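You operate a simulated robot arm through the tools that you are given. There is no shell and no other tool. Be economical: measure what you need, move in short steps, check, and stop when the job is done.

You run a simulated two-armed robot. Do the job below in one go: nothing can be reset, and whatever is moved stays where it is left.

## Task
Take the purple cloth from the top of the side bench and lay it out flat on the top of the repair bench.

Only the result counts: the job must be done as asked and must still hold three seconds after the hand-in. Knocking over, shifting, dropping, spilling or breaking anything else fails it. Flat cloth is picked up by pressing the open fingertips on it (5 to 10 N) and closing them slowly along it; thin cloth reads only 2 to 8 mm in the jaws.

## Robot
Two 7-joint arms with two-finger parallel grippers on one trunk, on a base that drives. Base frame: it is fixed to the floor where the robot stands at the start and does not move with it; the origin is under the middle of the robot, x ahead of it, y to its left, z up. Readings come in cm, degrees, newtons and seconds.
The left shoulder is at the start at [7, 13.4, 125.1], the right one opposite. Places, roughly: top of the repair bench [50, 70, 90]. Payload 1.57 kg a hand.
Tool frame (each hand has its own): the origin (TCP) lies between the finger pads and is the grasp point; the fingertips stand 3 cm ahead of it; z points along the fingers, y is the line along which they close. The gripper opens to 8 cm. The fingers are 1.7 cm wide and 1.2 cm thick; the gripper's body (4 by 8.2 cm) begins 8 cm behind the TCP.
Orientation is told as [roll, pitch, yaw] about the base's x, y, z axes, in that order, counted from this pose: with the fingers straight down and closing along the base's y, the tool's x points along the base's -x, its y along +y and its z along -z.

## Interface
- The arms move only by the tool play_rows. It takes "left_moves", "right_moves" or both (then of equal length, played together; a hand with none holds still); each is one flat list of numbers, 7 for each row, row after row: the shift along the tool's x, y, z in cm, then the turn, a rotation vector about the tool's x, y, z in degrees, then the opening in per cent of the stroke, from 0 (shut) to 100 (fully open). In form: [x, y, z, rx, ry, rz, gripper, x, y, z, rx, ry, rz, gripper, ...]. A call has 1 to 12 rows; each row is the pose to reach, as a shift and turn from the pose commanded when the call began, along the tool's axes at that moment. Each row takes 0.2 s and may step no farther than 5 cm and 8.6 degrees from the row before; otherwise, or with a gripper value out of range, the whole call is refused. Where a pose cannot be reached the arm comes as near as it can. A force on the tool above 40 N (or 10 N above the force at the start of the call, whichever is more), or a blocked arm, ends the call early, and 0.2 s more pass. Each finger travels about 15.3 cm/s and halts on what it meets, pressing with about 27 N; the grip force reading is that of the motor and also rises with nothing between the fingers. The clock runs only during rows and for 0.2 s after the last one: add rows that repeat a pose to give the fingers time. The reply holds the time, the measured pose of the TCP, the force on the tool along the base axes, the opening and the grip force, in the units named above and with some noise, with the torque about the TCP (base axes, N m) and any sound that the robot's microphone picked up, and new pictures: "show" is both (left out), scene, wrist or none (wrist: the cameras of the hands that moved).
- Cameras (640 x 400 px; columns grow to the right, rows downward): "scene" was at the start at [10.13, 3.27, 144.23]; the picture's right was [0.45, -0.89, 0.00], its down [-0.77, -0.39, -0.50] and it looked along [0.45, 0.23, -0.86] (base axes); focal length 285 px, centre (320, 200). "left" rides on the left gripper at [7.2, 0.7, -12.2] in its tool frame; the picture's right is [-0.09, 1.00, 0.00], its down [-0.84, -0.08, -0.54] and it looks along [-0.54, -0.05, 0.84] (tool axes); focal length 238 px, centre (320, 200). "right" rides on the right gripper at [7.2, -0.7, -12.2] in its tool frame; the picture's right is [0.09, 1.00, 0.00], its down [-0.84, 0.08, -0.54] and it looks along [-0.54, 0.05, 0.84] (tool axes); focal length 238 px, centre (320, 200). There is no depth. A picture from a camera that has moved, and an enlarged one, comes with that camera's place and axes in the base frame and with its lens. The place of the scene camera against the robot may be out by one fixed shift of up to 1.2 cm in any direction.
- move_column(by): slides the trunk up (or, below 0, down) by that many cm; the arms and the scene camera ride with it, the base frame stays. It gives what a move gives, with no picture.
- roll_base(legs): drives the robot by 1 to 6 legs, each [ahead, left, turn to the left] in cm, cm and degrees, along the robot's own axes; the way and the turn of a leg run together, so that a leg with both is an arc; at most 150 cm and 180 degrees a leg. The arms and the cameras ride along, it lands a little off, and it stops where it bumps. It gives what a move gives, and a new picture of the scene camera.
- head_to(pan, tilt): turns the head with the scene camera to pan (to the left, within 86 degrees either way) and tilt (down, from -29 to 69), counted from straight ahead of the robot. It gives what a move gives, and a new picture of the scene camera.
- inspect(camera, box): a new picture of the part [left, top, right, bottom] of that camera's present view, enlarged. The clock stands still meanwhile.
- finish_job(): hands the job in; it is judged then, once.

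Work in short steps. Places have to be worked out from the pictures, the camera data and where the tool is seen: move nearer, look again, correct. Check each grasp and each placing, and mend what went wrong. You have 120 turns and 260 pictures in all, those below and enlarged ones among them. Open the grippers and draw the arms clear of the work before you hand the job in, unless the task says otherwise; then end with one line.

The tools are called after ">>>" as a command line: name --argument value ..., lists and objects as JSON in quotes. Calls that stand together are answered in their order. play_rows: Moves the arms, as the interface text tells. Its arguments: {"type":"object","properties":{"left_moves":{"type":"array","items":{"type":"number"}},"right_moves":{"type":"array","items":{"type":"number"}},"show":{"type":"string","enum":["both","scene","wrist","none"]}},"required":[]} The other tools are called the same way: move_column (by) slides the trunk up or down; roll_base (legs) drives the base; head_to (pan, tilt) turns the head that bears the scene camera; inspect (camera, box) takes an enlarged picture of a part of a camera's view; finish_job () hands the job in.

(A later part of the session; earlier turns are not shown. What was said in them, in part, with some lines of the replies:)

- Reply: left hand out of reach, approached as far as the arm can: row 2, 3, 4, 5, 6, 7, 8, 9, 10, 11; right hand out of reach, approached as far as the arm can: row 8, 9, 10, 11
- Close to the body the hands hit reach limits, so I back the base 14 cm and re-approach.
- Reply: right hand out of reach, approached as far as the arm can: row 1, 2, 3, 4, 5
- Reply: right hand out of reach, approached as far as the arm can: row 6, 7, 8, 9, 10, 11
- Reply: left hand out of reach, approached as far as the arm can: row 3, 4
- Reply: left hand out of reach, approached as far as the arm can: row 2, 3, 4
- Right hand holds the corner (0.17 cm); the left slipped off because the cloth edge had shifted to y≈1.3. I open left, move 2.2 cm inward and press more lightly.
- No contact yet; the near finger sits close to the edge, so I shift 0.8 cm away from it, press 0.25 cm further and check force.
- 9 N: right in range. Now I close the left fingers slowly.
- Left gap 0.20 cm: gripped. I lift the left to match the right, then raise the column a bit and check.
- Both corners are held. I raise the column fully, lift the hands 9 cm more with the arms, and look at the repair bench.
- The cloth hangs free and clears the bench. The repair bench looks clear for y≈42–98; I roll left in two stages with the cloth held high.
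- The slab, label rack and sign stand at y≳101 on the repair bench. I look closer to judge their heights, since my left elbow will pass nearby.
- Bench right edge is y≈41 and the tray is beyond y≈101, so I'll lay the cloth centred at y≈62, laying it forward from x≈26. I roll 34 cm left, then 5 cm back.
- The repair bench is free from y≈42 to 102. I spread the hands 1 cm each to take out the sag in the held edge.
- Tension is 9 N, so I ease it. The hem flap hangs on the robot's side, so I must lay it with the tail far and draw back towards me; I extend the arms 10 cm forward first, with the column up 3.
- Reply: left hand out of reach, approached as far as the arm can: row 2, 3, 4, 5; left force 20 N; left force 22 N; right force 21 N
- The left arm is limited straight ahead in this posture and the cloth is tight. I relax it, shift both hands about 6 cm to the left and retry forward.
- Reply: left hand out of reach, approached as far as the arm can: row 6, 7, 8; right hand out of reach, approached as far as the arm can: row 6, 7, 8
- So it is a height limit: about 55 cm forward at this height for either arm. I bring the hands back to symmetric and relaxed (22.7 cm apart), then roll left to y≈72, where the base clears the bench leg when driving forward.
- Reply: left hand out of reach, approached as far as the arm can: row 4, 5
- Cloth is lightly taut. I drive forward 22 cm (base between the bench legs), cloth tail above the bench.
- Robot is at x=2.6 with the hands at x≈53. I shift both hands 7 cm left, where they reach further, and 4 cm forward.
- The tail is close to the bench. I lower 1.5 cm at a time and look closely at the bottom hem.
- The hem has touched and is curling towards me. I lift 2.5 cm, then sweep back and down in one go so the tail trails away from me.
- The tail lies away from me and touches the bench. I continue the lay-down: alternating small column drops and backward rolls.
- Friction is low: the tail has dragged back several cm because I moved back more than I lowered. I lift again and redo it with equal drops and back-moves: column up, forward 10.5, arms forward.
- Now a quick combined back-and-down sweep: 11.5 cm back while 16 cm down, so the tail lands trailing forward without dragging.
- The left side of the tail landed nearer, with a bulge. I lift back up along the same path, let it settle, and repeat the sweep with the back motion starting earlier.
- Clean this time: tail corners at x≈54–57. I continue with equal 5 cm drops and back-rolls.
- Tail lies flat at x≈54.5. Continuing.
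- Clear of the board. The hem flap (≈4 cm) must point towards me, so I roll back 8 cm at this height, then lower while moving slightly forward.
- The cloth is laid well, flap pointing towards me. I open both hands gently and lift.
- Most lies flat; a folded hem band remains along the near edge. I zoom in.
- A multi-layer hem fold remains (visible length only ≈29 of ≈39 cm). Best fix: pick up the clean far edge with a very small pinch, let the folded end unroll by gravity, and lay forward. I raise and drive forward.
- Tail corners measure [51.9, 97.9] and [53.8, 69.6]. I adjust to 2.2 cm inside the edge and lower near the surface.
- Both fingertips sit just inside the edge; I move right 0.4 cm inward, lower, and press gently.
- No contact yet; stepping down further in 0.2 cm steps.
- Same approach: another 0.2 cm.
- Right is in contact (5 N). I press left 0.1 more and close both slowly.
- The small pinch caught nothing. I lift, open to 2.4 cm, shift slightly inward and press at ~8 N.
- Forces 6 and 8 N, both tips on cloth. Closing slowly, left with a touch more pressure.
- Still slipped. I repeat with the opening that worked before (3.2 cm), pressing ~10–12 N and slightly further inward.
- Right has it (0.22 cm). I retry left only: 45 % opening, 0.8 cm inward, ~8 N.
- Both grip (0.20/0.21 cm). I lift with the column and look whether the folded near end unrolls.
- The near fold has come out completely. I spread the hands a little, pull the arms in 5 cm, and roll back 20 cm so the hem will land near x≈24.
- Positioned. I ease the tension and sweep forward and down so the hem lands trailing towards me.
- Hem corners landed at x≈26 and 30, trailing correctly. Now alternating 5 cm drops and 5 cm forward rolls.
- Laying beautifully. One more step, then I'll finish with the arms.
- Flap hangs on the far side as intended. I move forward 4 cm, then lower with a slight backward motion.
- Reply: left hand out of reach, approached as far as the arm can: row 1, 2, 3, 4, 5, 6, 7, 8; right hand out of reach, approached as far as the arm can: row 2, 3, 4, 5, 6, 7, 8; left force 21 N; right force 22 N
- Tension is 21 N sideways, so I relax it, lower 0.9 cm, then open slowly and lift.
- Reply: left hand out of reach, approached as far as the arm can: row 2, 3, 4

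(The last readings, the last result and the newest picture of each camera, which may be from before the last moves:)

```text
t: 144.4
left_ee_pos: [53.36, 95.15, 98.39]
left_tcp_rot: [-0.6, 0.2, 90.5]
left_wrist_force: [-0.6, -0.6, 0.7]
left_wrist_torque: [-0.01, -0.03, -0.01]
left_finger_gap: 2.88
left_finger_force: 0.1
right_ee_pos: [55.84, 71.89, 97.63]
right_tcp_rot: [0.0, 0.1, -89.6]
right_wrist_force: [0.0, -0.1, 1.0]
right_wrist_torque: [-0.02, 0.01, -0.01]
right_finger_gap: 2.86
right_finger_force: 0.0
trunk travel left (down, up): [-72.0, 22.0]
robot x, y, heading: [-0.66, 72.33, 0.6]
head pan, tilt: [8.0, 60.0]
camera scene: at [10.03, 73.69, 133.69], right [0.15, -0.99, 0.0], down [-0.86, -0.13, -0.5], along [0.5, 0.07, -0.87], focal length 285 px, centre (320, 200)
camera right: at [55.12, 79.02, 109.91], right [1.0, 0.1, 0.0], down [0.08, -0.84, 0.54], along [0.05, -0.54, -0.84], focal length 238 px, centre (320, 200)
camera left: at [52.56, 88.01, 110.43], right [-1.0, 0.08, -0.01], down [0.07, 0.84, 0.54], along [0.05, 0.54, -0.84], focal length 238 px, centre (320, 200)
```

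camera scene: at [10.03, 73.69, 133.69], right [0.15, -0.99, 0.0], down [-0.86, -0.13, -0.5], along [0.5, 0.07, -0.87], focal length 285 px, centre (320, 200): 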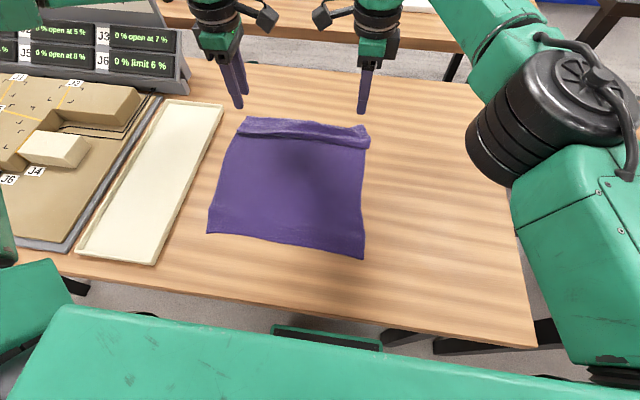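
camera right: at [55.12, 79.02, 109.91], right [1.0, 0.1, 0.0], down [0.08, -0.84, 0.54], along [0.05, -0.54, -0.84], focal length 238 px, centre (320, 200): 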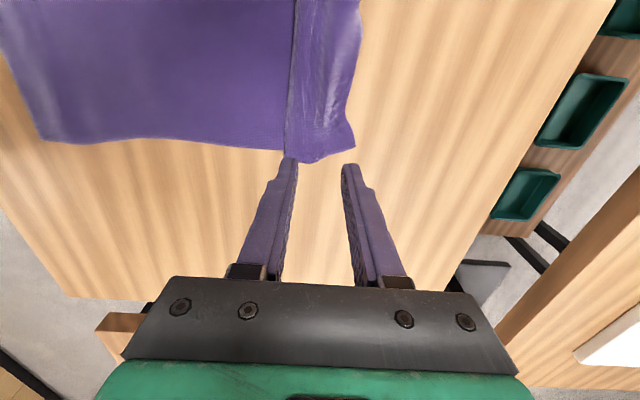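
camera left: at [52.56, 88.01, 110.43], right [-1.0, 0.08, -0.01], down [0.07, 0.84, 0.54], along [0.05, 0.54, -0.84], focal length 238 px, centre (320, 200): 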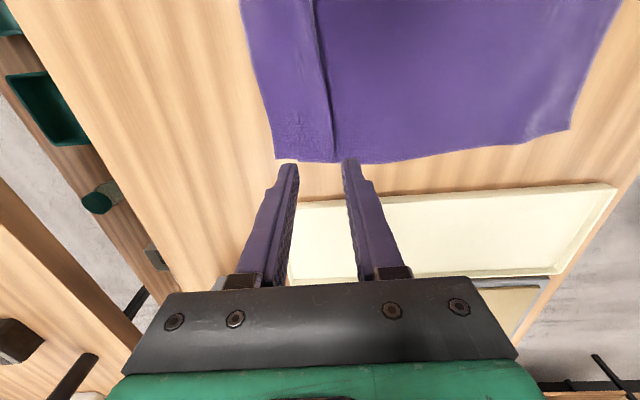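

Near part is flat; a Z-fold of ~3.5 cm remains along the far flap. I'll first press on the near hem and draw the cloth towards me, then press on the flap and push it away. Rolling back to the near hem.

>>> roll_base --legs '[[-18, 0, 0]]'

>>> play_rows --left_moves '[1, 2, 1, 0, 0, 0, 20, 2, 4, 2, 0, 0, 0, 0, 2.5, 5.4, 4, 0, 0, 0, 0, 2.5, 5.4, 6, 0, 0, 0, 0, 2.5, 5.4, 8, 0, 0, 0, 0, 2.5, 5.4, 8.6, 0, 0, 0, 0]' --right_moves '[0.5, -2.5, 1, 0, 0, 0, 20, 1, -5, 2, 0, 0, 0, 0, 1, -7, 4, 0, 0, 0, 0, 1, -7, 6, 0, 0, 0, 0, 1, -7, 7.5, 0, 0, 0, 0, 1, -7, 7.9, 0, 0, 0, 0]' --show "both"

```text
t: 145.9
left_ee_pos: [35.5, 94.97, 98.03]
left_tcp_rot: [-0.3, 0.2, 90.5]
left_wrist_force: [1.6, -0.6, -0.3]
left_wrist_torque: [0.0, 0.01, -0.01]
left_finger_gap: 2.89
left_finger_force: 0.1
right_ee_pos: [38.15, 71.73, 97.55]
right_tcp_rot: [-0.2, 0.2, -89.9]
right_wrist_force: [0.3, -0.3, 0.0]
right_wrist_torque: [0.01, 0.0, 0.0]
right_finger_gap: 2.88
right_finger_force: 0.0
trunk travel left (down, up): [-72.0, 22.0]
robot x, y, heading: [-18.37, 72.1, 0.5]
head pan, tilt: [8.0, 60.0]
camera scene: at [-7.57, 73.56, 133.66], right [0.15, -0.99, 0.0], down [-0.86, -0.13, -0.5], along [0.49, 0.07, -0.87], focal length 285 px, centre (320, 200)
```

scene: 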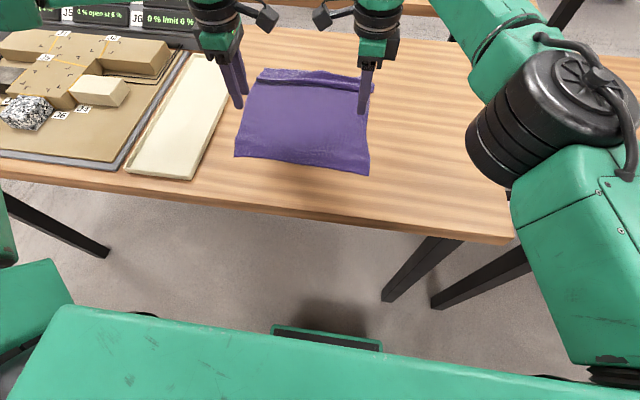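

```text
t: 147.3
left_ee_pos: [30.24, 92.68, 89.51]
left_tcp_rot: [-0.4, 0.2, 90.4]
left_wrist_force: [0.4, 0.1, -0.1]
left_wrist_torque: [0.0, 0.02, -0.01]
left_finger_gap: 0.0
left_finger_force: 21.9
right_ee_pos: [31.02, 72.67, 89.63]
right_tcp_rot: [0.1, 0.2, -89.7]
right_wrist_force: [-0.2, -0.3, -0.2]
right_wrist_torque: [-0.01, 0.02, 0.03]
right_finger_gap: 0.0
right_finger_force: 21.5
trunk travel left (down, up): [-72.0, 22.0]
robot x, y, heading: [-18.71, 72.08, 0.4]
head pan, tilt: [8.0, 60.0]
camera scene: at [-7.79, 73.53, 133.69], right [0.15, -0.99, 0.0], down [-0.86, -0.13, -0.5], along [0.49, 0.07, -0.87], focal length 285 px, centre (320, 200)
camera right: at [30.33, 79.78, 101.84], right [1.0, 0.1, 0.0], down [0.08, -0.84, 0.54], along [0.05, -0.54, -0.84], focal length 238 px, centre (320, 200)
camera left: at [29.5, 85.36, 101.8], right [-1.0, 0.08, -0.01], down [0.07, 0.84, 0.54], along [0.05, 0.54, -0.84], focal length 238 px, centre (320, 200)
```

scene: 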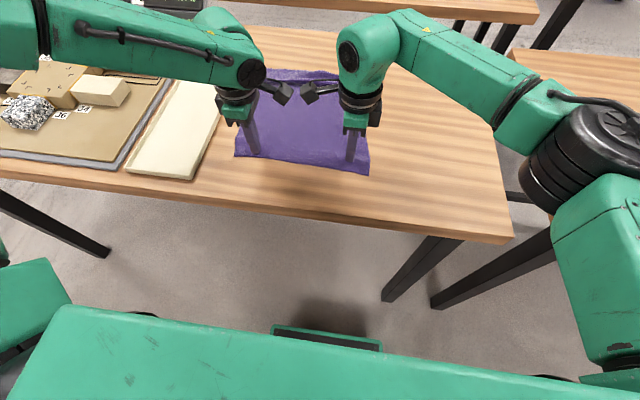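
right: 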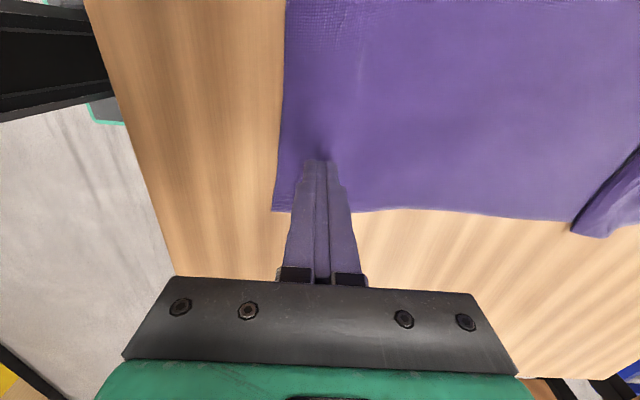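
left: 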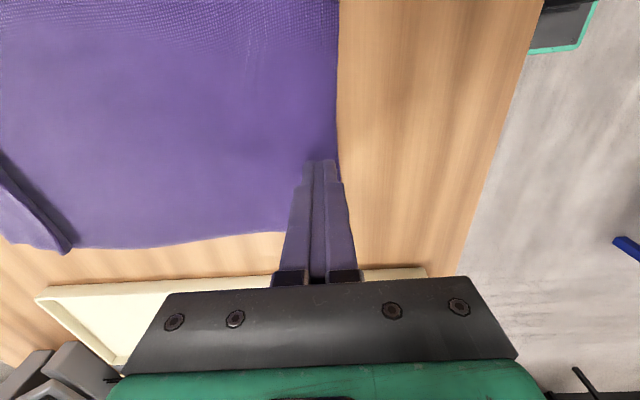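

I shift slightly further onto the cloth, press to ~8–10 N, and drag 6 cm towards me.

>>> play_rows --left_moves '[0, -1.5, 0, 0, 0, 0, 0, 0, -1.5, 0.25, 0, 0, 0, 0, 0, -1.5, 0.45, 0, 0, 0, 0, 0, -1.5, 0.45, 0, 0, 0, 0]' --right_moves '[0, 0.7, 0, 0, 0, 0, 0, 0, 0.7, 0.25, 0, 0, 0, 0, 0, 0.7, 0.5, 0, 0, 0, 0, 0, 0.7, 0.5, 0, 0, 0, 0]' --show "none"

>>> play_rows --left_moves '[0, 0.7, 0, 0, 0, 0, 0, 0, 1.4, 0, 0, 0, 0, 0, 0, 2.1, 0, 0, 0, 0, 0, 0, 2.8, 0, 0, 0, 0, 0, 0, 3.5, 0, 0, 0, 0, 0, 0, 4.2, 0, 0, 0, 0, 0, 0, 4.9, 0, 0, 0, 0, 0, 0, 5.6, 0, 0, 0, 0, 0, 0, 6, 0, 0, 0, 0, 0]' --right_moves '[0, -0.7, 0, 0, 0, 0, 0, 0, -1.4, 0, 0, 0, 0, 0, 0, -2.1, 0, 0, 0, 0, 0, 0, -2.8, 0, 0, 0, 0, 0, 0, -3.5, 0, 0, 0, 0, 0, 0, -4.2, 0, 0, 0, 0, 0, 0, -4.9, 0, 0, 0, 0, 0, 0, -5.6, 0, 0, 0, 0, 0, 0, -6, 0, 0, 0, 0, 0]' --show "both"

```text
t: 148.3
left_ee_pos: [31.64, 92.57, 89.13]
left_tcp_rot: [-0.3, 0.1, 90.4]
left_wrist_force: [0.4, 0.1, 2.0]
left_wrist_torque: [0.02, 0.0, 0.04]
left_finger_gap: 0.01
left_finger_force: 21.0
right_ee_pos: [31.74, 72.64, 89.26]
right_tcp_rot: [-0.1, 0.2, -89.7]
right_wrist_force: [0.3, -0.4, -0.4]
right_wrist_torque: [0.02, 0.02, 0.0]
right_finger_gap: 0.01
right_finger_force: 21.7
trunk travel left (down, up): [-72.0, 22.0]
robot x, y, heading: [-18.43, 71.94, 0.5]
head pan, tilt: [8.0, 60.0]
```

```text
t: 150.3
left_ee_pos: [25.66, 92.35, 89.11]
left_tcp_rot: [-0.5, 0.1, 90.5]
left_wrist_force: [2.0, 0.0, 12.5]
left_wrist_torque: [-0.01, 0.03, 0.0]
left_finger_gap: 0.0
left_finger_force: 21.3
right_ee_pos: [25.6, 72.65, 89.29]
right_tcp_rot: [0.0, 0.2, -89.8]
right_wrist_force: [0.7, 0.3, -0.4]
right_wrist_torque: [0.04, 0.0, 0.01]
right_finger_gap: 0.03
right_finger_force: 21.1
trunk travel left (down, up): [-72.0, 22.0]
robot x, y, heading: [-18.41, 72.55, 0.4]
head pan, tilt: [8.0, 60.0]
camera scene: at [-7.89, 73.47, 133.7], right [0.15, -0.99, 0.0], down [-0.86, -0.13, -0.5], along [0.5, 0.07, -0.87], focal length 285 px, centre (320, 200)
camera right: at [24.9, 79.72, 101.49], right [1.0, 0.1, 0.0], down [0.08, -0.84, 0.54], along [0.05, -0.54, -0.84], focal length 238 px, centre (320, 200)
camera left: at [24.82, 85.16, 101.32], right [-1.0, 0.09, -0.01], down [0.07, 0.84, 0.54], along [0.05, 0.54, -0.84], focal length 238 px, centre (320, 200)
```

scene: 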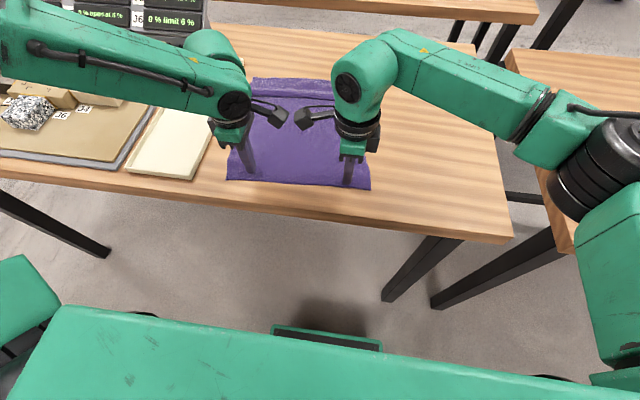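
right: 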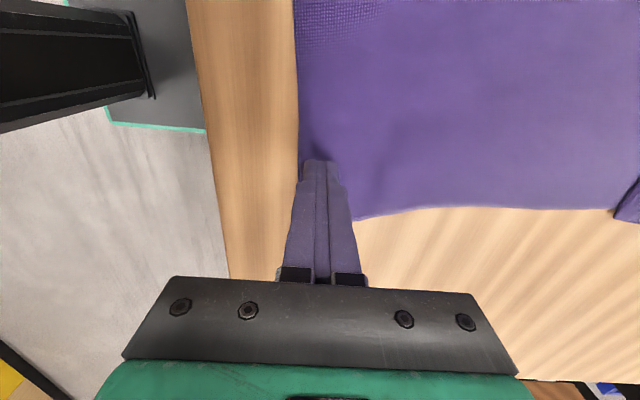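
left: 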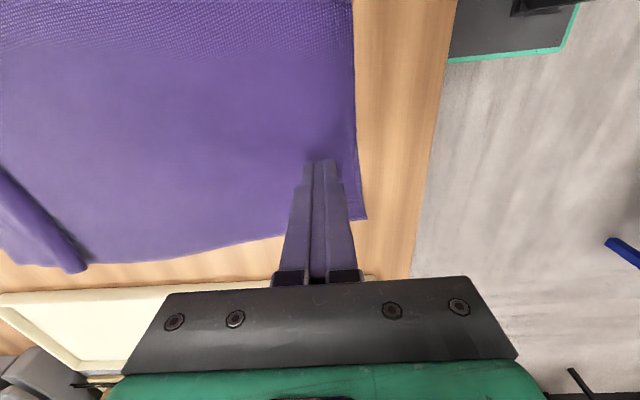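

The cloth slid with the left finger. I raise the hands and look at the whole cloth.

>>> move_column --by 12

>>> inspect --camera "scene" --box '[180, 70, 420, 220]'

```text
t: 151.8
left_ee_pos: [25.58, 92.42, 100.97]
left_tcp_rot: [-0.4, 0.2, 90.4]
left_wrist_force: [0.5, 0.1, 0.5]
left_wrist_torque: [0.02, 0.0, 0.01]
left_finger_gap: 0.0
left_finger_force: 21.1
right_ee_pos: [25.75, 72.72, 101.23]
right_tcp_rot: [-0.1, 0.2, -89.6]
right_wrist_force: [0.3, -0.6, -0.4]
right_wrist_torque: [-0.02, 0.01, 0.03]
right_finger_gap: 0.0
right_finger_force: 21.2
trunk travel left (down, up): [-84.0, 10.0]
robot x, y, heading: [-18.41, 72.29, 0.4]
head pan, tilt: [8.0, 60.0]
```

```text
2.67 times, centred on (300, 145) of scene
camera zoom: at [-7.74, 73.55, 145.68], right [0.15, -0.99, 0.0], down [-0.86, -0.13, -0.5], along [0.49, 0.07, -0.87], focal length 759 px, centre (373, 347)
```

zoom: 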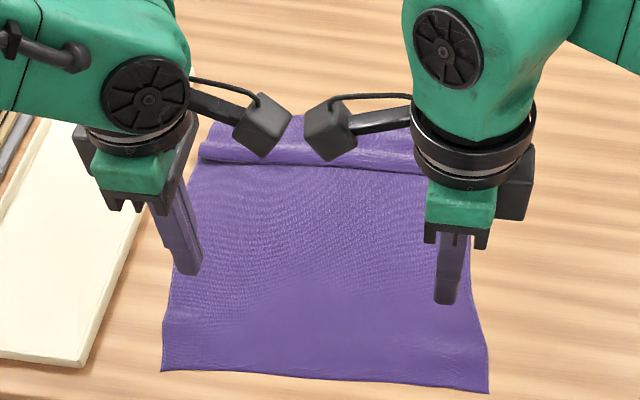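

The fold moved along unchanged. Now I press on the single-layer strip of flap beyond the fold (x≈52) and push it forward. Driving forward first.

>>> roll_base --legs '[[21.2, 0, 0]]'

>>> play_rows --left_moves '[-0.5, -2.4, 0, 0, 0, 0, 0, -1, -4.7, 0, 0, 0, 0, 0, -1, -4.7, 0, 0, 0, 0, 0]' --right_moves '[-0.3, 2.4, 0, 0, 0, 0, 0, -0.6, 4.7, 0, 0, 0, 0, 0, -0.6, 4.7, 0, 0, 0, 0, 0]' --show "wrist"

```text
t: 153.4
left_ee_pos: [46.42, 92.53, 101.14]
left_tcp_rot: [-0.5, 0.1, 90.5]
left_wrist_force: [-0.7, 0.2, -0.3]
left_wrist_torque: [0.03, -0.02, 0.01]
left_finger_gap: 0.0
left_finger_force: 21.2
right_ee_pos: [46.64, 72.89, 101.32]
right_tcp_rot: [0.0, 0.1, -89.7]
right_wrist_force: [-0.5, -0.2, 0.8]
right_wrist_torque: [0.01, -0.02, -0.02]
right_finger_gap: 0.0
right_finger_force: 21.9
trunk travel left (down, up): [-84.0, 10.0]
robot x, y, heading: [2.46, 72.66, 0.5]
head pan, tilt: [8.0, 60.0]
camera scene: at [12.93, 73.72, 145.72], right [0.15, -0.99, 0.0], down [-0.86, -0.13, -0.5], along [0.5, 0.07, -0.86], focal length 285 px, centre (320, 200)
```

scene: 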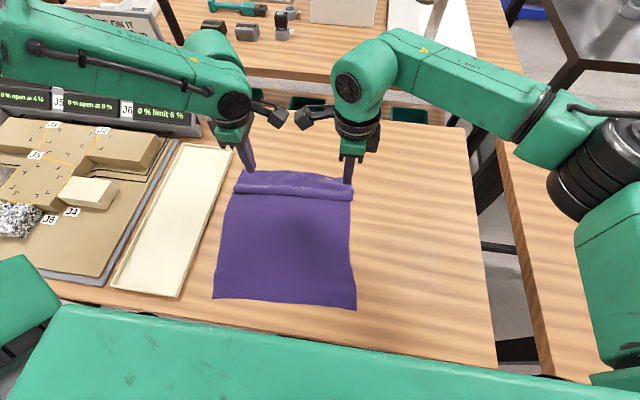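

```text
t: 154.2
left_ee_pos: [51.51, 93.67, 101.0]
left_tcp_rot: [-0.5, 0.3, 90.4]
left_wrist_force: [-0.3, -0.6, -0.8]
left_wrist_torque: [0.03, -0.01, -0.02]
left_finger_gap: 0.0
left_finger_force: 21.3
right_ee_pos: [51.44, 72.31, 101.31]
right_tcp_rot: [0.0, 0.2, -89.7]
right_wrist_force: [-0.2, -0.4, -0.3]
right_wrist_torque: [-0.02, 0.02, 0.01]
right_finger_gap: 0.01
right_finger_force: 21.7
trunk travel left (down, up): [-84.0, 10.0]
robot x, y, heading: [2.48, 72.6, 0.4]
head pan, tilt: [8.0, 60.0]
camera right: at [50.62, 79.47, 113.5], right [1.0, 0.1, 0.0], down [0.08, -0.84, 0.54], along [0.05, -0.54, -0.84], focal length 238 px, centre (320, 200)
camera left: at [50.61, 86.47, 113.27], right [-1.0, 0.08, -0.01], down [0.07, 0.84, 0.54], along [0.05, 0.54, -0.84], focal length 238 px, centre (320, 200)
```

right: 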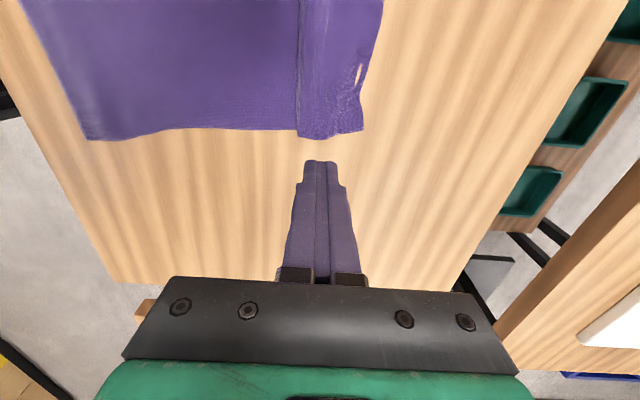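
left: 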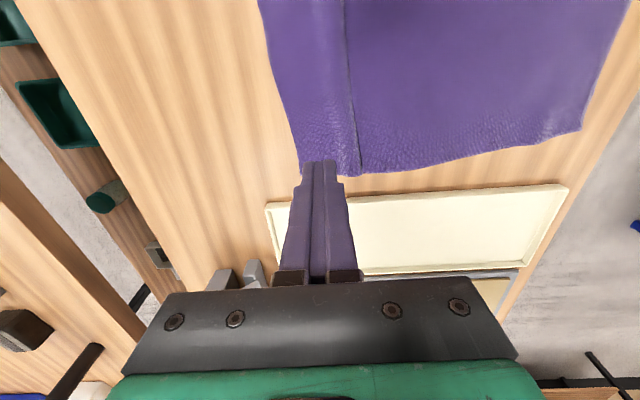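

Flap edge is at x≈54–56 and the fold below ends near x≈51. I set the left at [52.8, 96], the right at [54.3, 74.5] and lower.

>>> play_rows --left_moves '[-1.2, -0.7, 0, 0, 0, 0, 0, -2.3, -1.3, 0, 0, 0, 0, 0, -2.3, -1.3, 0, 0, 0, 0, 0]' --right_moves '[1.1, 1.5, 0, 0, 0, 0, 0, 2.2, 2.9, 0.2, 0, 0, 0, 0, 2.2, 2.9, 0.3, 0, 0, 0, 0]' --show "none"

>>> move_column --by -11.5

>>> inspect --camera "left" --box '[160, 50, 480, 250]'

>>> inspect --camera "right" --box '[160, 50, 480, 250]'

```text
t: 155.0
left_ee_pos: [52.54, 95.82, 100.93]
left_tcp_rot: [-0.4, 0.2, 90.6]
left_wrist_force: [-0.8, 0.3, 0.1]
left_wrist_torque: [0.02, 0.0, -0.03]
left_finger_gap: 0.0
left_finger_force: 21.2
right_ee_pos: [54.2, 74.49, 100.89]
right_tcp_rot: [0.0, 0.2, -89.7]
right_wrist_force: [-1.1, 0.1, -0.6]
right_wrist_torque: [0.0, 0.0, -0.03]
right_finger_gap: 0.0
right_finger_force: 20.9
trunk travel left (down, up): [-84.0, 10.0]
robot x, y, heading: [2.3, 72.34, 0.3]
head pan, tilt: [8.0, 60.0]
```

```text
t: 156.5
left_ee_pos: [52.46, 95.9, 89.3]
left_tcp_rot: [-0.4, 0.2, 90.5]
left_wrist_force: [-0.2, 0.4, 0.2]
left_wrist_torque: [0.01, -0.01, -0.02]
left_finger_gap: 0.01
left_finger_force: 21.3
right_ee_pos: [54.3, 74.49, 89.44]
right_tcp_rot: [0.1, 0.2, -89.7]
right_wrist_force: [0.4, 0.5, 0.2]
right_wrist_torque: [-0.01, 0.02, 0.0]
right_finger_gap: 0.02
right_finger_force: 22.1
trunk travel left (down, up): [-72.5, 21.5]
robot x, y, heading: [3.0, 72.62, 0.4]
head pan, tilt: [8.0, 60.0]
```

```text
2.00 times, centred on (320, 150) of left
camera zoom: at [51.82, 88.7, 101.67], right [-1.0, 0.08, -0.01], down [0.07, 0.84, 0.54], along [0.05, 0.54, -0.84], focal length 477 px, centre (320, 300)
```

zoom: 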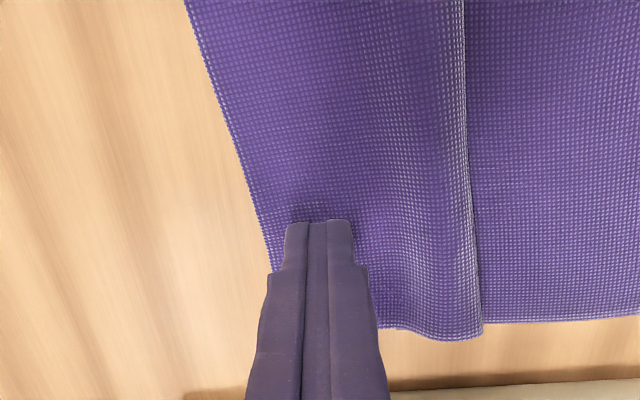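

```text
2.00 times, centred on (320, 150) of right
camera zoom: at [53.49, 81.66, 101.62], right [1.0, 0.1, 0.0], down [0.08, -0.84, 0.54], along [0.05, -0.54, -0.84], focal length 477 px, centre (320, 300)
```

zoom: 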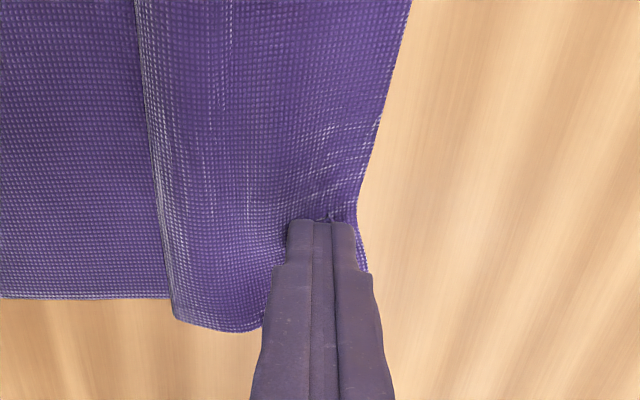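

Placement is good. I press both down gently and read forces.

>>> play_rows --left_moves '[0, 0, 0.2, 0, 0, 0, 0, 0, 0, 0.3, 0, 0, 0, 0, 0, 0, 0.3, 0, 0, 0, 0]' --right_moves '[0, -0.5, 0.2, 0, 0, 0, 0, 0, -0.5, 0.4, 0, 0, 0, 0, 0, -0.5, 0.4, 0, 0, 0, 0]' --show "none"

```text
t: 157.3
left_ee_pos: [52.49, 95.83, 89.24]
left_tcp_rot: [-0.5, 0.3, 90.5]
left_wrist_force: [0.0, -0.3, 0.4]
left_wrist_torque: [0.0, -0.01, 0.02]
left_finger_gap: 0.0
left_finger_force: 21.7
right_ee_pos: [53.81, 74.47, 89.04]
right_tcp_rot: [0.1, 0.4, -89.6]
right_wrist_force: [1.8, -1.4, 10.2]
right_wrist_torque: [-0.03, -0.08, 0.0]
right_finger_gap: 0.0
right_finger_force: 21.1
trunk travel left (down, up): [-72.5, 21.5]
robot x, y, heading: [2.51, 72.6, 0.4]
head pan, tilt: [8.0, 60.0]
```

Right 10 N; left needs a bit more. Press left 0.15 further, then push both forward 6 cm.

>>> play_rows --left_moves '[0, 0, 0.1, 0, 0, 0, 0, 0, 0, 0.18, 0, 0, 0, 0, 0, 0, 0.18, 0, 0, 0, 0]' --show "none"

>>> play_rows --left_moves '[0, -0.5, 0, 0, 0, 0, 0, 0, -1, 0, 0, 0, 0, 0, 0, -1.5, 0, 0, 0, 0, 0, 0, -2, 0, 0, 0, 0, 0, 0, -2.5, 0, 0, 0, 0, 0, 0, -3, 0, 0, 0, 0, 0]' --right_moves '[0, 0.5, 0, 0, 0, 0, 0, 0, 1, 0, 0, 0, 0, 0, 0, 1.5, 0, 0, 0, 0, 0, 0, 2, 0, 0, 0, 0, 0, 0, 2.5, 0, 0, 0, 0, 0, 0, 3, 0, 0, 0, 0, 0]' --show "both"

```text
t: 158.1
left_ee_pos: [52.35, 95.86, 89.1]
left_tcp_rot: [-0.4, 0.2, 90.5]
left_wrist_force: [0.8, 0.5, 3.6]
left_wrist_torque: [0.01, -0.01, 0.01]
left_finger_gap: 0.0
left_finger_force: 21.4
right_ee_pos: [53.56, 74.47, 89.14]
right_tcp_rot: [0.1, 0.3, -89.7]
right_wrist_force: [2.9, 0.5, 13.0]
right_wrist_torque: [-0.02, -0.1, -0.04]
right_finger_gap: 0.0
right_finger_force: 21.3
trunk travel left (down, up): [-72.5, 21.5]
robot x, y, heading: [2.89, 72.5, 0.3]
head pan, tilt: [8.0, 60.0]
```

```text
t: 159.5
left_ee_pos: [55.31, 95.93, 89.16]
left_tcp_rot: [-0.5, 0.3, 90.4]
left_wrist_force: [-0.7, -0.2, 3.2]
left_wrist_torque: [-0.02, 0.01, 0.0]
left_finger_gap: 0.02
left_finger_force: 21.3
right_ee_pos: [56.57, 74.48, 89.13]
right_tcp_rot: [0.0, 0.2, -89.7]
right_wrist_force: [-2.7, -0.3, 8.8]
right_wrist_torque: [0.01, 0.05, 0.01]
right_finger_gap: 0.0
right_finger_force: 21.8
trunk travel left (down, up): [-72.5, 21.5]
robot x, y, heading: [2.6, 72.77, 0.7]
head pan, tilt: [8.0, 60.0]
camera scene: at [12.95, 73.71, 134.22], right [0.15, -0.99, 0.0], down [-0.86, -0.13, -0.5], along [0.5, 0.07, -0.86], focal length 285 px, centre (320, 200)
camera right: at [55.8, 81.68, 101.36], right [1.0, 0.1, 0.0], down [0.08, -0.84, 0.54], along [0.05, -0.54, -0.84], focal length 238 px, centre (320, 200)
camera left: at [54.62, 88.71, 101.34], right [-1.0, 0.08, -0.01], down [0.07, 0.84, 0.54], along [0.05, 0.54, -0.84], focal length 238 px, centre (320, 200)
```

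scene: 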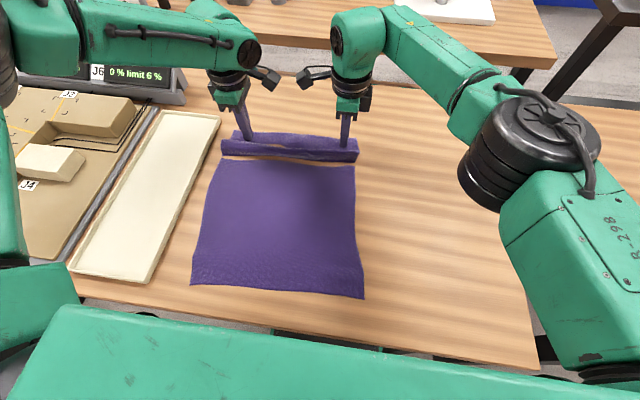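
right: 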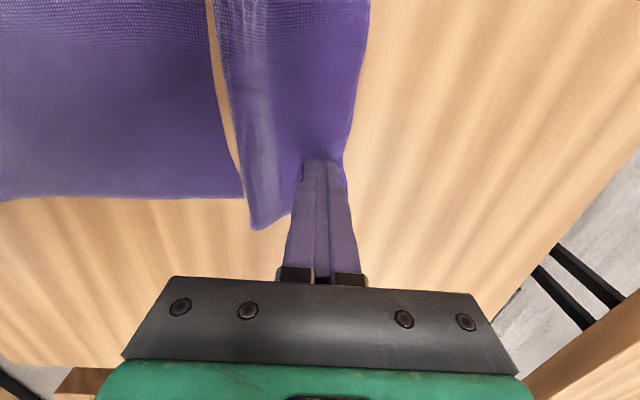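
left: 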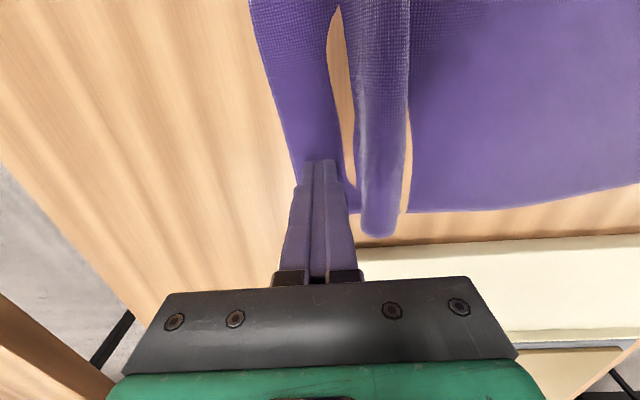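

It's unrolling. I push on another 2.5 cm.

>>> play_rows --left_moves '[0, -0.5, 0, 0, 0, 0, 0, 0, -1, 0, 0, 0, 0, 0, 0, -1.5, 0, 0, 0, 0, 0, 0, -2, 0, 0, 0, 0, 0, 0, -2.5, 0, 0, 0, 0, 0]' --right_moves '[0, 0.5, 0, 0, 0, 0, 0, 0, 1, 0, 0, 0, 0, 0, 0, 1.5, 0, 0, 0, 0, 0, 0, 2, 0, 0, 0, 0, 0, 0, 2.5, 0, 0, 0, 0, 0]' --show "both"

```text
t: 160.7
left_ee_pos: [56.24, 96.36, 89.65]
left_tcp_rot: [-0.7, 0.2, 90.4]
left_wrist_force: [-0.3, 0.1, -0.3]
left_wrist_torque: [0.01, 0.03, -0.01]
left_finger_gap: 0.0
left_finger_force: 21.3
left hand out of reach, approached as far as the arm can: row 2, 3, 4, 5
right_ee_pos: [58.5, 74.58, 89.22]
right_tcp_rot: [0.2, 0.2, -89.6]
right_wrist_force: [-2.0, 1.5, 13.6]
right_wrist_torque: [-0.03, 0.02, 0.0]
right_finger_gap: 0.0
right_finger_force: 20.8
right hand out of reach, approached as far as the arm can: row 5
trunk travel left (down, up): [-72.5, 21.5]
robot x, y, heading: [2.59, 72.53, 0.5]
head pan, tilt: [8.0, 60.0]
camera scene: at [12.95, 73.71, 134.22], right [0.15, -0.99, 0.0], down [-0.86, -0.13, -0.5], along [0.5, 0.07, -0.86], focal length 285 px, centre (320, 200)
camera right: at [57.66, 81.68, 101.36], right [1.0, 0.1, 0.0], down [0.08, -0.84, 0.54], along [0.06, -0.54, -0.84], focal length 238 px, centre (320, 200)
camera left: at [55.46, 89.14, 101.83], right [-1.0, 0.08, -0.01], down [0.07, 0.84, 0.54], along [0.05, 0.54, -0.84], focal length 238 px, centre (320, 200)
```

scene: 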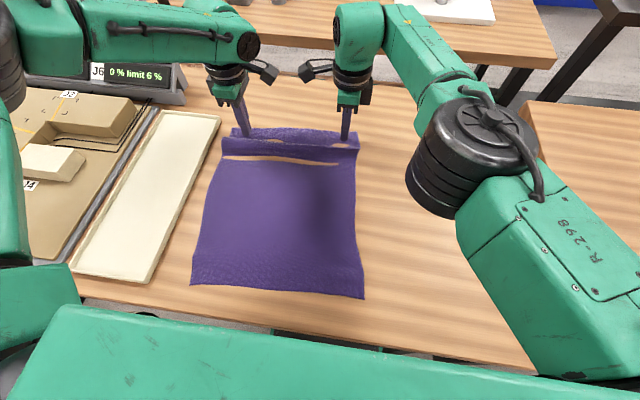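
right: 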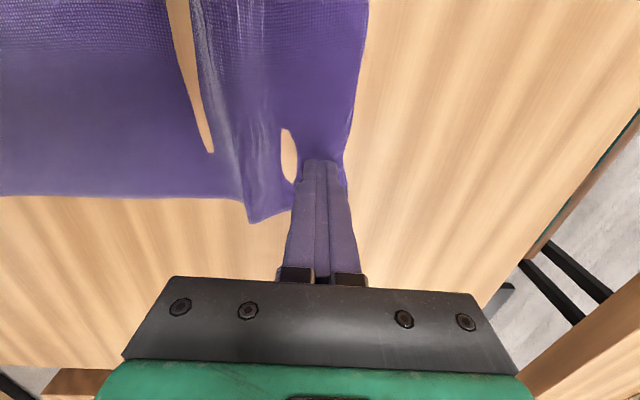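
left: 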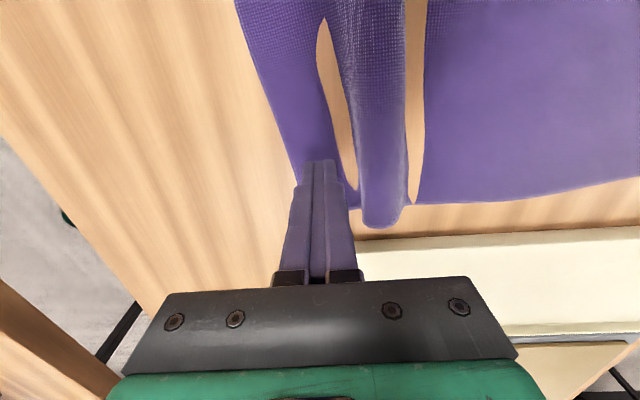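

Good progress but I'm at the reach limit. I lift slightly and tilt the fingers 24° forward, which gains reach, then lower again.

>>> play_rows --left_moves '[0, 0.8, -1.5, 0, 0, 0, 0, 0, 0.8, -1.5, 8, 0, 0, 0, 0, 0.8, -1.5, 16, 0, 0, 0, 0, 0.8, -1.5, 24, 0, 0, 0, 0, 0.8, -0.6, 24, 0, 0, 0, 0, 0.8, -0.1, 24, 0, 0, 0]' --right_moves '[0, -0.4, -1.5, 0, 0, 0, 0, 0, -0.4, -1.5, -8, 0, 0, 0, 0, -0.4, -1.5, -16, 0, 0, 0, 0, -0.4, -1.5, -24, 0, 0, 0, 0, -0.4, -1, -24, 0, 0, 0, 0, -0.4, -0.5, -24, 0, 0, 0]' --show "wrist"

```text
t: 162.1
left_ee_pos: [55.57, 96.22, 89.64]
left_tcp_rot: [-24.4, 0.4, 90.4]
left_wrist_force: [-0.1, 0.9, 0.1]
left_wrist_torque: [0.01, 0.0, 0.02]
left_finger_gap: 0.0
left_finger_force: 21.3
right_ee_pos: [58.34, 74.55, 89.44]
right_tcp_rot: [24.0, 0.1, -89.7]
right_wrist_force: [0.2, -0.2, -0.3]
right_wrist_torque: [0.0, 0.03, -0.02]
right_finger_gap: 0.0
right_finger_force: 21.1
trunk travel left (down, up): [-72.5, 21.5]
robot x, y, heading: [2.4, 72.51, 0.9]
head pan, tilt: [8.0, 60.0]
camera right: at [52.61, 81.59, 100.36], right [0.91, 0.1, 0.41], down [-0.15, -0.84, 0.52], along [0.39, -0.53, -0.75], focal length 238 px, centre (320, 200)
camera left: at [49.92, 88.98, 100.48], right [-0.91, 0.08, -0.41], down [-0.16, 0.84, 0.52], along [0.39, 0.54, -0.75], focal length 238 px, centre (320, 200)
```

right: 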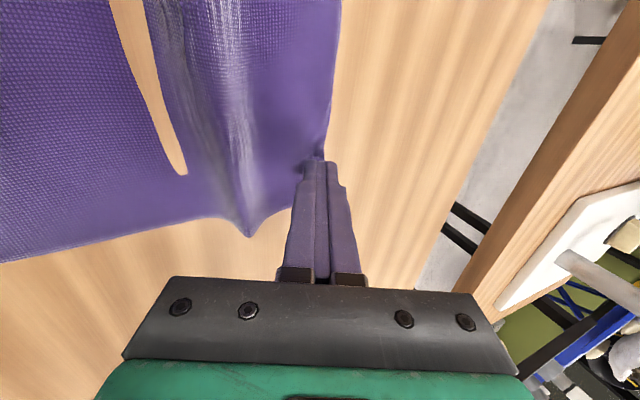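
left: 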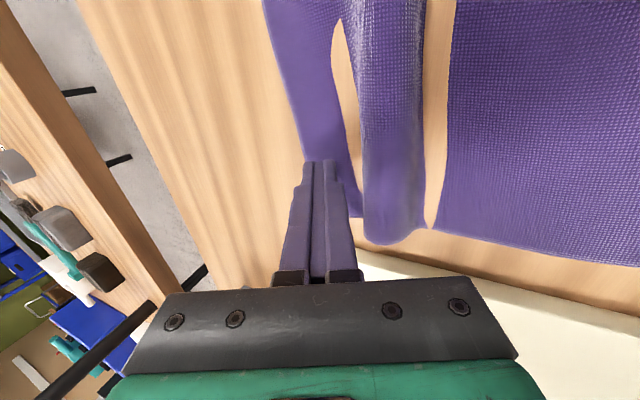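

Tilting works. I step both slightly back onto the flap and press.

>>> play_rows --left_moves '[0, 0.36, -0.16, 0, 0, 0, 0, 0, 0.44, 0.02, 0, 0, 0, 0, 0, 0.5, 0.16, 0, 0, 0, 0, 0, 0.5, 0.16, 0, 0, 0, 0]' --right_moves '[0, -1.01, -0.67, 0, 0, 0, 0, 0, -1.13, -0.4, 0, 0, 0, 0, 0, -1.19, -0.26, 0, 0, 0, 0, 0, -1.19, -0.26, 0, 0, 0, 0]' --show "none"

```text
t: 163.1
left_ee_pos: [55.12, 96.29, 89.31]
left_tcp_rot: [-24.4, 0.2, 90.5]
left_wrist_force: [-0.4, -0.6, 1.3]
left_wrist_torque: [0.02, -0.01, -0.01]
left_finger_gap: 0.02
left_finger_force: 21.2
right_ee_pos: [57.08, 74.46, 89.26]
right_tcp_rot: [24.0, 0.2, -89.7]
right_wrist_force: [0.1, -0.4, 0.5]
right_wrist_torque: [-0.03, 0.0, 0.0]
right_finger_gap: 0.0
right_finger_force: 21.1
trunk travel left (down, up): [-72.5, 21.5]
robot x, y, heading: [2.81, 72.61, 0.4]
head pan, tilt: [8.0, 60.0]
```

Another 0.2 cm down on both.

>>> play_rows --left_moves '[0, 0.06, 0.13, 0, 0, 0, 0, 0, 0.1, 0.22, 0, 0, 0, 0, 0, 0.1, 0.22, 0, 0, 0, 0]' --right_moves '[0, -0.06, 0.13, 0, 0, 0, 0, 0, -0.1, 0.22, 0, 0, 0, 0, 0, -0.1, 0.22, 0, 0, 0, 0]' --show "none"

```text
t: 163.9
left_ee_pos: [55.02, 96.14, 89.28]
left_tcp_rot: [-24.7, 0.1, 90.3]
left_wrist_force: [2.1, 0.9, 7.1]
left_wrist_torque: [0.06, -0.07, -0.05]
left_finger_gap: 0.0
left_finger_force: 21.7
right_ee_pos: [57.09, 74.35, 89.23]
right_tcp_rot: [24.2, 0.3, -89.7]
right_wrist_force: [2.4, 0.7, 11.8]
right_wrist_torque: [-0.02, -0.13, 0.04]
right_finger_gap: 0.0
right_finger_force: 21.1
trunk travel left (down, up): [-72.5, 21.5]
robot x, y, heading: [2.21, 72.56, 0.5]
head pan, tilt: [8.0, 60.0]
```

7 and 12 N. Pushing forward 5.4 cm.

>>> play_rows --left_moves '[0, -0.55, 0.25, 0, 0, 0, 0, 0, -1.1, 0.49, 0, 0, 0, 0, 0, -1.64, 0.74, 0, 0, 0, 0, 0, -2.2, 0.98, 0, 0, 0, 0, 0, -2.73, 1.23, 0, 0, 0, 0, 0, -3.28, 1.48, 0, 0, 0, 0, 0, -3.82, 1.72, 0, 0, 0, 0, 0, -4.37, 1.97, 0, 0, 0, 0, 0, -4.91, 2.21, 0, 0, 0, 0]' --right_moves '[0, 0.55, 0.25, 0, 0, 0, 0, 0, 1.1, 0.49, 0, 0, 0, 0, 0, 1.64, 0.74, 0, 0, 0, 0, 0, 2.2, 0.98, 0, 0, 0, 0, 0, 2.73, 1.23, 0, 0, 0, 0, 0, 3.28, 1.48, 0, 0, 0, 0, 0, 3.82, 1.72, 0, 0, 0, 0, 0, 4.37, 1.97, 0, 0, 0, 0, 0, 4.91, 2.21, 0, 0, 0, 0]' --show "both"

```text
t: 165.9
left_ee_pos: [60.14, 96.36, 89.21]
left_tcp_rot: [-24.6, 0.2, 90.5]
left_wrist_force: [-1.8, -0.3, 8.5]
left_wrist_torque: [0.08, 0.04, 0.03]
left_finger_gap: 0.01
left_finger_force: 21.4
right_ee_pos: [62.18, 74.49, 89.26]
right_tcp_rot: [24.1, 0.2, -89.7]
right_wrist_force: [-2.4, -0.4, 9.1]
right_wrist_torque: [-0.07, 0.04, -0.03]
right_finger_gap: 0.0
right_finger_force: 21.3
trunk travel left (down, up): [-72.5, 21.5]
robot x, y, heading: [2.26, 72.58, 0.5]
head pan, tilt: [8.0, 60.0]
camera scene: at [12.78, 73.65, 134.24], right [0.15, -0.99, 0.0], down [-0.85, -0.13, -0.5], along [0.5, 0.07, -0.86], focal length 285 px, centre (320, 200)
camera right: at [56.47, 81.52, 100.17], right [0.91, 0.1, 0.41], down [-0.15, -0.84, 0.52], along [0.39, -0.53, -0.75], focal length 238 px, centre (320, 200)
camera left: at [54.6, 89.0, 100.09], right [-0.91, 0.08, -0.42], down [-0.16, 0.84, 0.52], along [0.39, 0.54, -0.74], focal length 238 px, centre (320, 200)
```

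scene: 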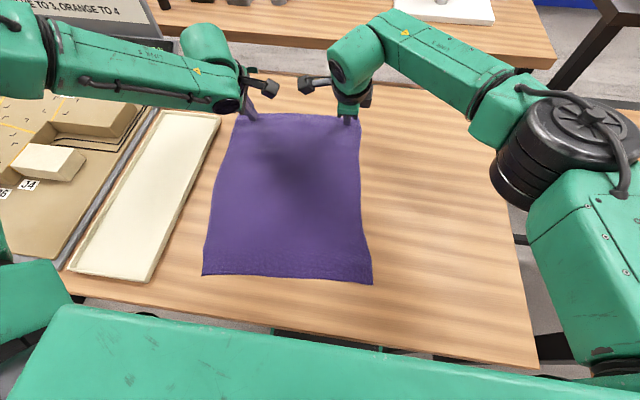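
right: 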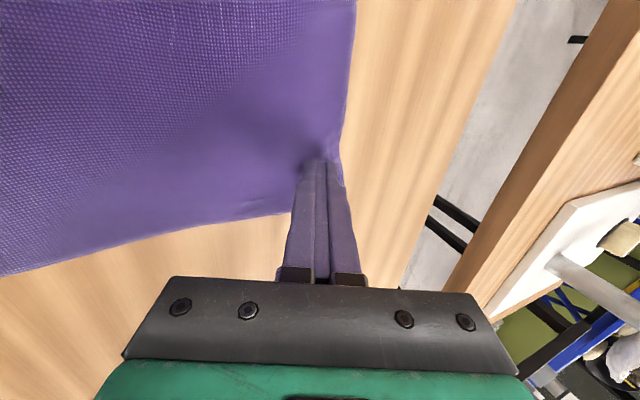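
left: 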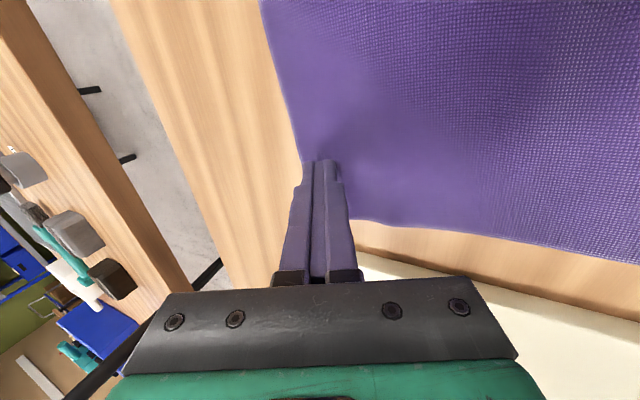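

The fold is gone; the cloth lies flat. I lift straight up with the column, then back away and look.

>>> move_column --by 18

>>> roll_base --legs '[[-35, 0, 0]]'

>>> play_rows --left_moves '[0, 0, 0, -8, 0, 0, 20, 0, 0, 0, -16, 0, 0, 60, 0, 0, 0, -24, 0, 0, 100, 0, 0, 0, -24, 0, 0, 100]' --right_moves '[0, 0, 0, 8, 0, 0, 20, 0, 0, 0, 16, 0, 0, 60, 0, 0, 0, 24, 0, 0, 100, 0, 0, 0, 24, 0, 0, 100]' --show "scene"

>>> head_to --pan 10 --tilt 45

```text
t: 167.9
left_ee_pos: [60.56, 96.16, 106.9]
left_tcp_rot: [-24.4, 0.2, 90.5]
left_wrist_force: [0.3, -0.5, 1.0]
left_wrist_torque: [-0.02, 0.01, -0.01]
left_finger_gap: 0.0
left_finger_force: 21.6
right_ee_pos: [62.52, 74.43, 106.98]
right_tcp_rot: [24.0, 0.2, -89.7]
right_wrist_force: [0.4, 0.2, 0.1]
right_wrist_torque: [-0.01, -0.01, 0.01]
right_finger_gap: 0.0
right_finger_force: 21.7
trunk travel left (down, up): [-90.5, 3.5]
robot x, y, heading: [2.41, 72.56, 0.4]
head pan, tilt: [8.0, 60.0]
```

```text
t: 170.2
left_ee_pos: [25.31, 96.02, 106.88]
left_tcp_rot: [-24.3, 0.2, 90.6]
left_wrist_force: [0.5, 0.0, -0.3]
left_wrist_torque: [-0.02, 0.0, 0.0]
left_finger_gap: 0.0
left_finger_force: 21.4
right_ee_pos: [27.3, 74.18, 106.77]
right_tcp_rot: [23.9, 0.2, -89.6]
right_wrist_force: [0.2, -0.8, -0.2]
right_wrist_torque: [0.03, 0.0, 0.01]
right_finger_gap: 0.0
right_finger_force: 21.2
trunk travel left (down, up): [-90.5, 3.5]
robot x, y, heading: [-32.66, 72.53, 0.4]
head pan, tilt: [8.0, 60.0]
camera scene: at [-21.76, 73.41, 152.16], right [0.15, -0.99, 0.0], down [-0.86, -0.13, -0.5], along [0.49, 0.07, -0.87], focal length 285 px, centre (320, 200)
```

scene: 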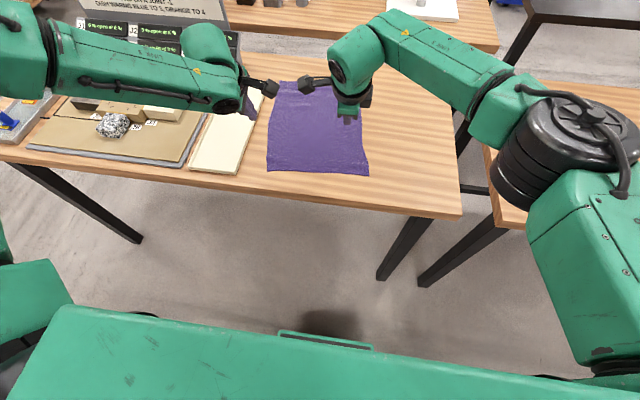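

```text
t: 171.2
left_ee_pos: [21.64, 96.91, 108.51]
left_tcp_rot: [-0.4, 0.2, 90.7]
left_wrist_force: [-0.5, 0.0, 0.5]
left_wrist_torque: [0.01, -0.03, 0.02]
left_finger_gap: 8.0
left_finger_force: 0.0
left hand out of reach, approached as far as the arm can: row 2, 3, 4
right_ee_pos: [24.28, 74.34, 107.06]
right_tcp_rot: [4.2, 0.4, -89.6]
right_wrist_force: [-0.9, 0.1, 1.0]
right_wrist_torque: [0.01, 0.02, -0.02]
right_finger_gap: 8.0
right_finger_force: 0.2
right hand out of reach, approached as far as the arm can: row 2, 3, 4
trunk travel left (down, up): [-90.5, 3.5]
robot x, y, heading: [-32.76, 72.15, 0.6]
head pan, tilt: [8.0, 60.0]
camera scene: at [-22.05, 73.33, 152.19], right [0.15, -0.99, 0.0], down [-0.86, -0.13, -0.5], along [0.49, 0.08, -0.87], focal length 285 px, centre (320, 200)
```

scene: 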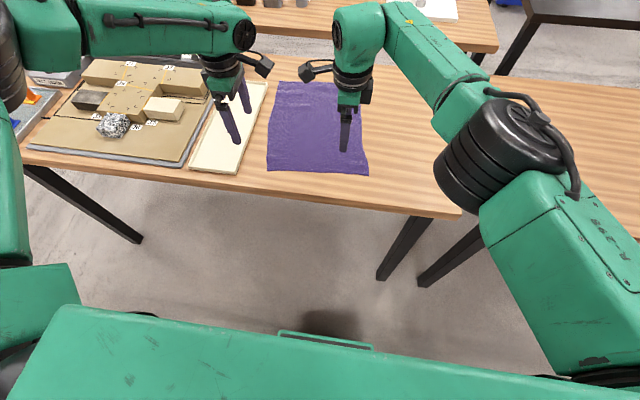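

```text
t: 171.9
left_ee_pos: [21.76, 97.07, 108.32]
left_tcp_rot: [-0.4, 0.3, 90.6]
left_wrist_force: [0.2, -0.6, -0.2]
left_wrist_torque: [0.01, 0.0, 0.01]
left_finger_gap: 8.01
left_finger_force: 0.0
right_ee_pos: [24.29, 74.24, 107.02]
right_tcp_rot: [4.3, 0.2, -89.6]
right_wrist_force: [0.6, -0.1, -0.1]
right_wrist_torque: [-0.02, 0.0, -0.02]
right_finger_gap: 8.01
right_finger_force: 0.1
trunk travel left (down, up): [-90.5, 3.5]
robot x, y, heading: [-32.8, 71.96, 0.7]
head pan, tilt: [10.0, 45.0]
camera scene: at [-20.6, 73.95, 154.12], right [0.18, -0.98, 0.0], down [-0.7, -0.13, -0.71], along [0.69, 0.13, -0.71], focal length 285 px, centre (320, 200)
```

scene: 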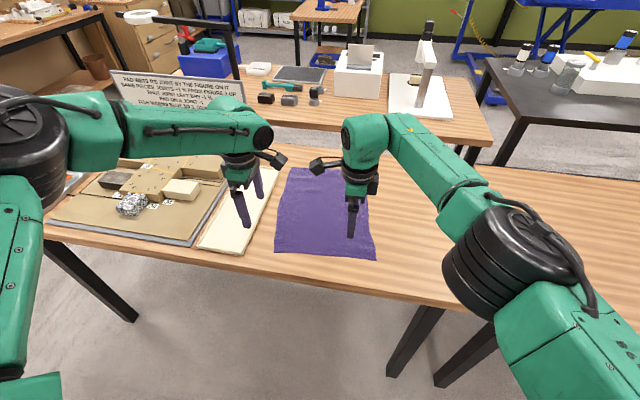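

Hands are open. I back 22 cm more so the arms are clear and inspect the whole cloth.

>>> roll_base --legs '[[-22, 0, 0]]'

>>> inspect --camera "scene" --box '[180, 90, 480, 280]'

```text
t: 173.6
left_ee_pos: [-0.05, 96.92, 108.14]
left_tcp_rot: [-0.3, 0.3, 90.7]
left_wrist_force: [0.1, -1.0, -0.9]
left_wrist_torque: [-0.02, 0.01, 0.0]
left_finger_gap: 8.01
left_finger_force: 0.1
right_ee_pos: [2.68, 74.1, 106.85]
right_tcp_rot: [4.1, 0.2, -89.5]
right_wrist_force: [0.9, -0.1, 0.5]
right_wrist_torque: [-0.02, 0.05, 0.02]
right_finger_gap: 8.01
right_finger_force: 0.1
trunk travel left (down, up): [-90.5, 3.5]
robot x, y, heading: [-54.03, 71.91, 0.8]
head pan, tilt: [10.0, 45.0]
camera scene: at [-42.13, 73.68, 154.09], right [0.19, -0.98, 0.0], down [-0.7, -0.13, -0.7], along [0.69, 0.13, -0.71], focal length 285 px, centre (320, 200)
```

scene: 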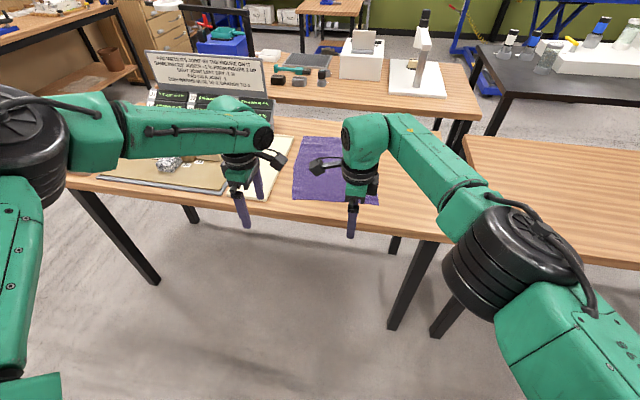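

```text
2.11 times, centred on (330, 185) of scene
camera zoom: at [-42.13, 73.68, 154.09], right [0.19, -0.98, 0.0], down [-0.7, -0.13, -0.7], along [0.69, 0.13, -0.71], focal length 600 px, centre (299, 232)
```

zoom: 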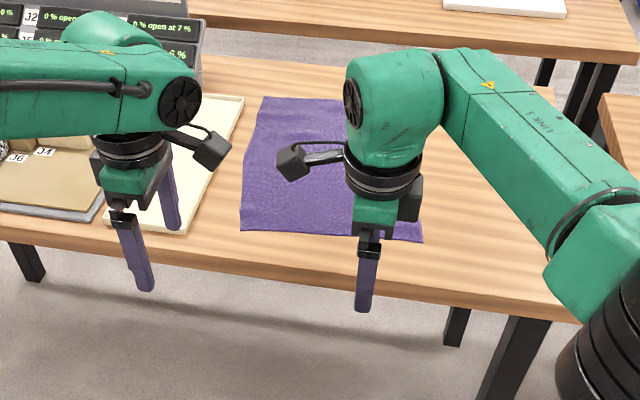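

I move the right hand aside to see the whole cloth.

>>> play_rows --right_moves '[-4, 0, 0, 0, 0, 0, 100, -8, 0, 0, 0, 0, 0, 100, -12, 0, 0, 0, 0, 0, 100, -16, 0, 0, 0, 0, 0, 100, -20, 0, 0, 0, 0, 0, 100]' --show "none"

>>> inspect --camera "scene" --box '[260, 120, 420, 220]'

```text
t: 174.8
left_ee_pos: [-0.28, 96.71, 108.55]
left_tcp_rot: [-0.5, 0.1, 90.7]
left_wrist_force: [-0.2, -0.8, -0.6]
left_wrist_torque: [0.04, 0.01, -0.03]
left_finger_gap: 8.0
left_finger_force: 0.1
right_ee_pos: [2.41, 54.0, 106.79]
right_tcp_rot: [4.3, 0.4, -89.5]
right_wrist_force: [0.1, -0.6, 0.0]
right_wrist_torque: [0.05, -0.02, 0.03]
right_finger_gap: 8.02
right_finger_force: 0.0
trunk travel left (down, up): [-90.5, 3.5]
robot x, y, heading: [-54.74, 72.39, 0.9]
head pan, tilt: [10.0, 45.0]
```

```text
4.00 times, centred on (340, 170) of scene
camera zoom: at [-42.55, 73.38, 154.13], right [0.19, -0.98, 0.0], down [-0.7, -0.13, -0.71], along [0.69, 0.13, -0.71], focal length 1139 px, centre (240, 320)
```

zoom: 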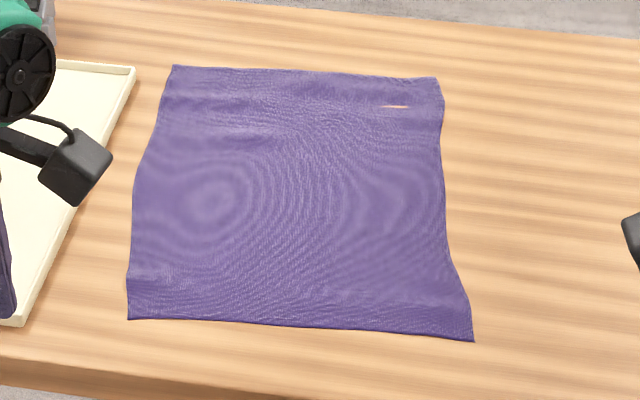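

The cloth lies flat and fully on the repair bench, clear of the tray, with both grippers open and the arms away. I hand in.

>>> finish_job

```text
The job is handed in.
```

The purple cloth now lies flat on top of the repair bench, wholly on the surface and clear of the tray. The grippers are open and the arms are drawn back; I saw nothing else moved.
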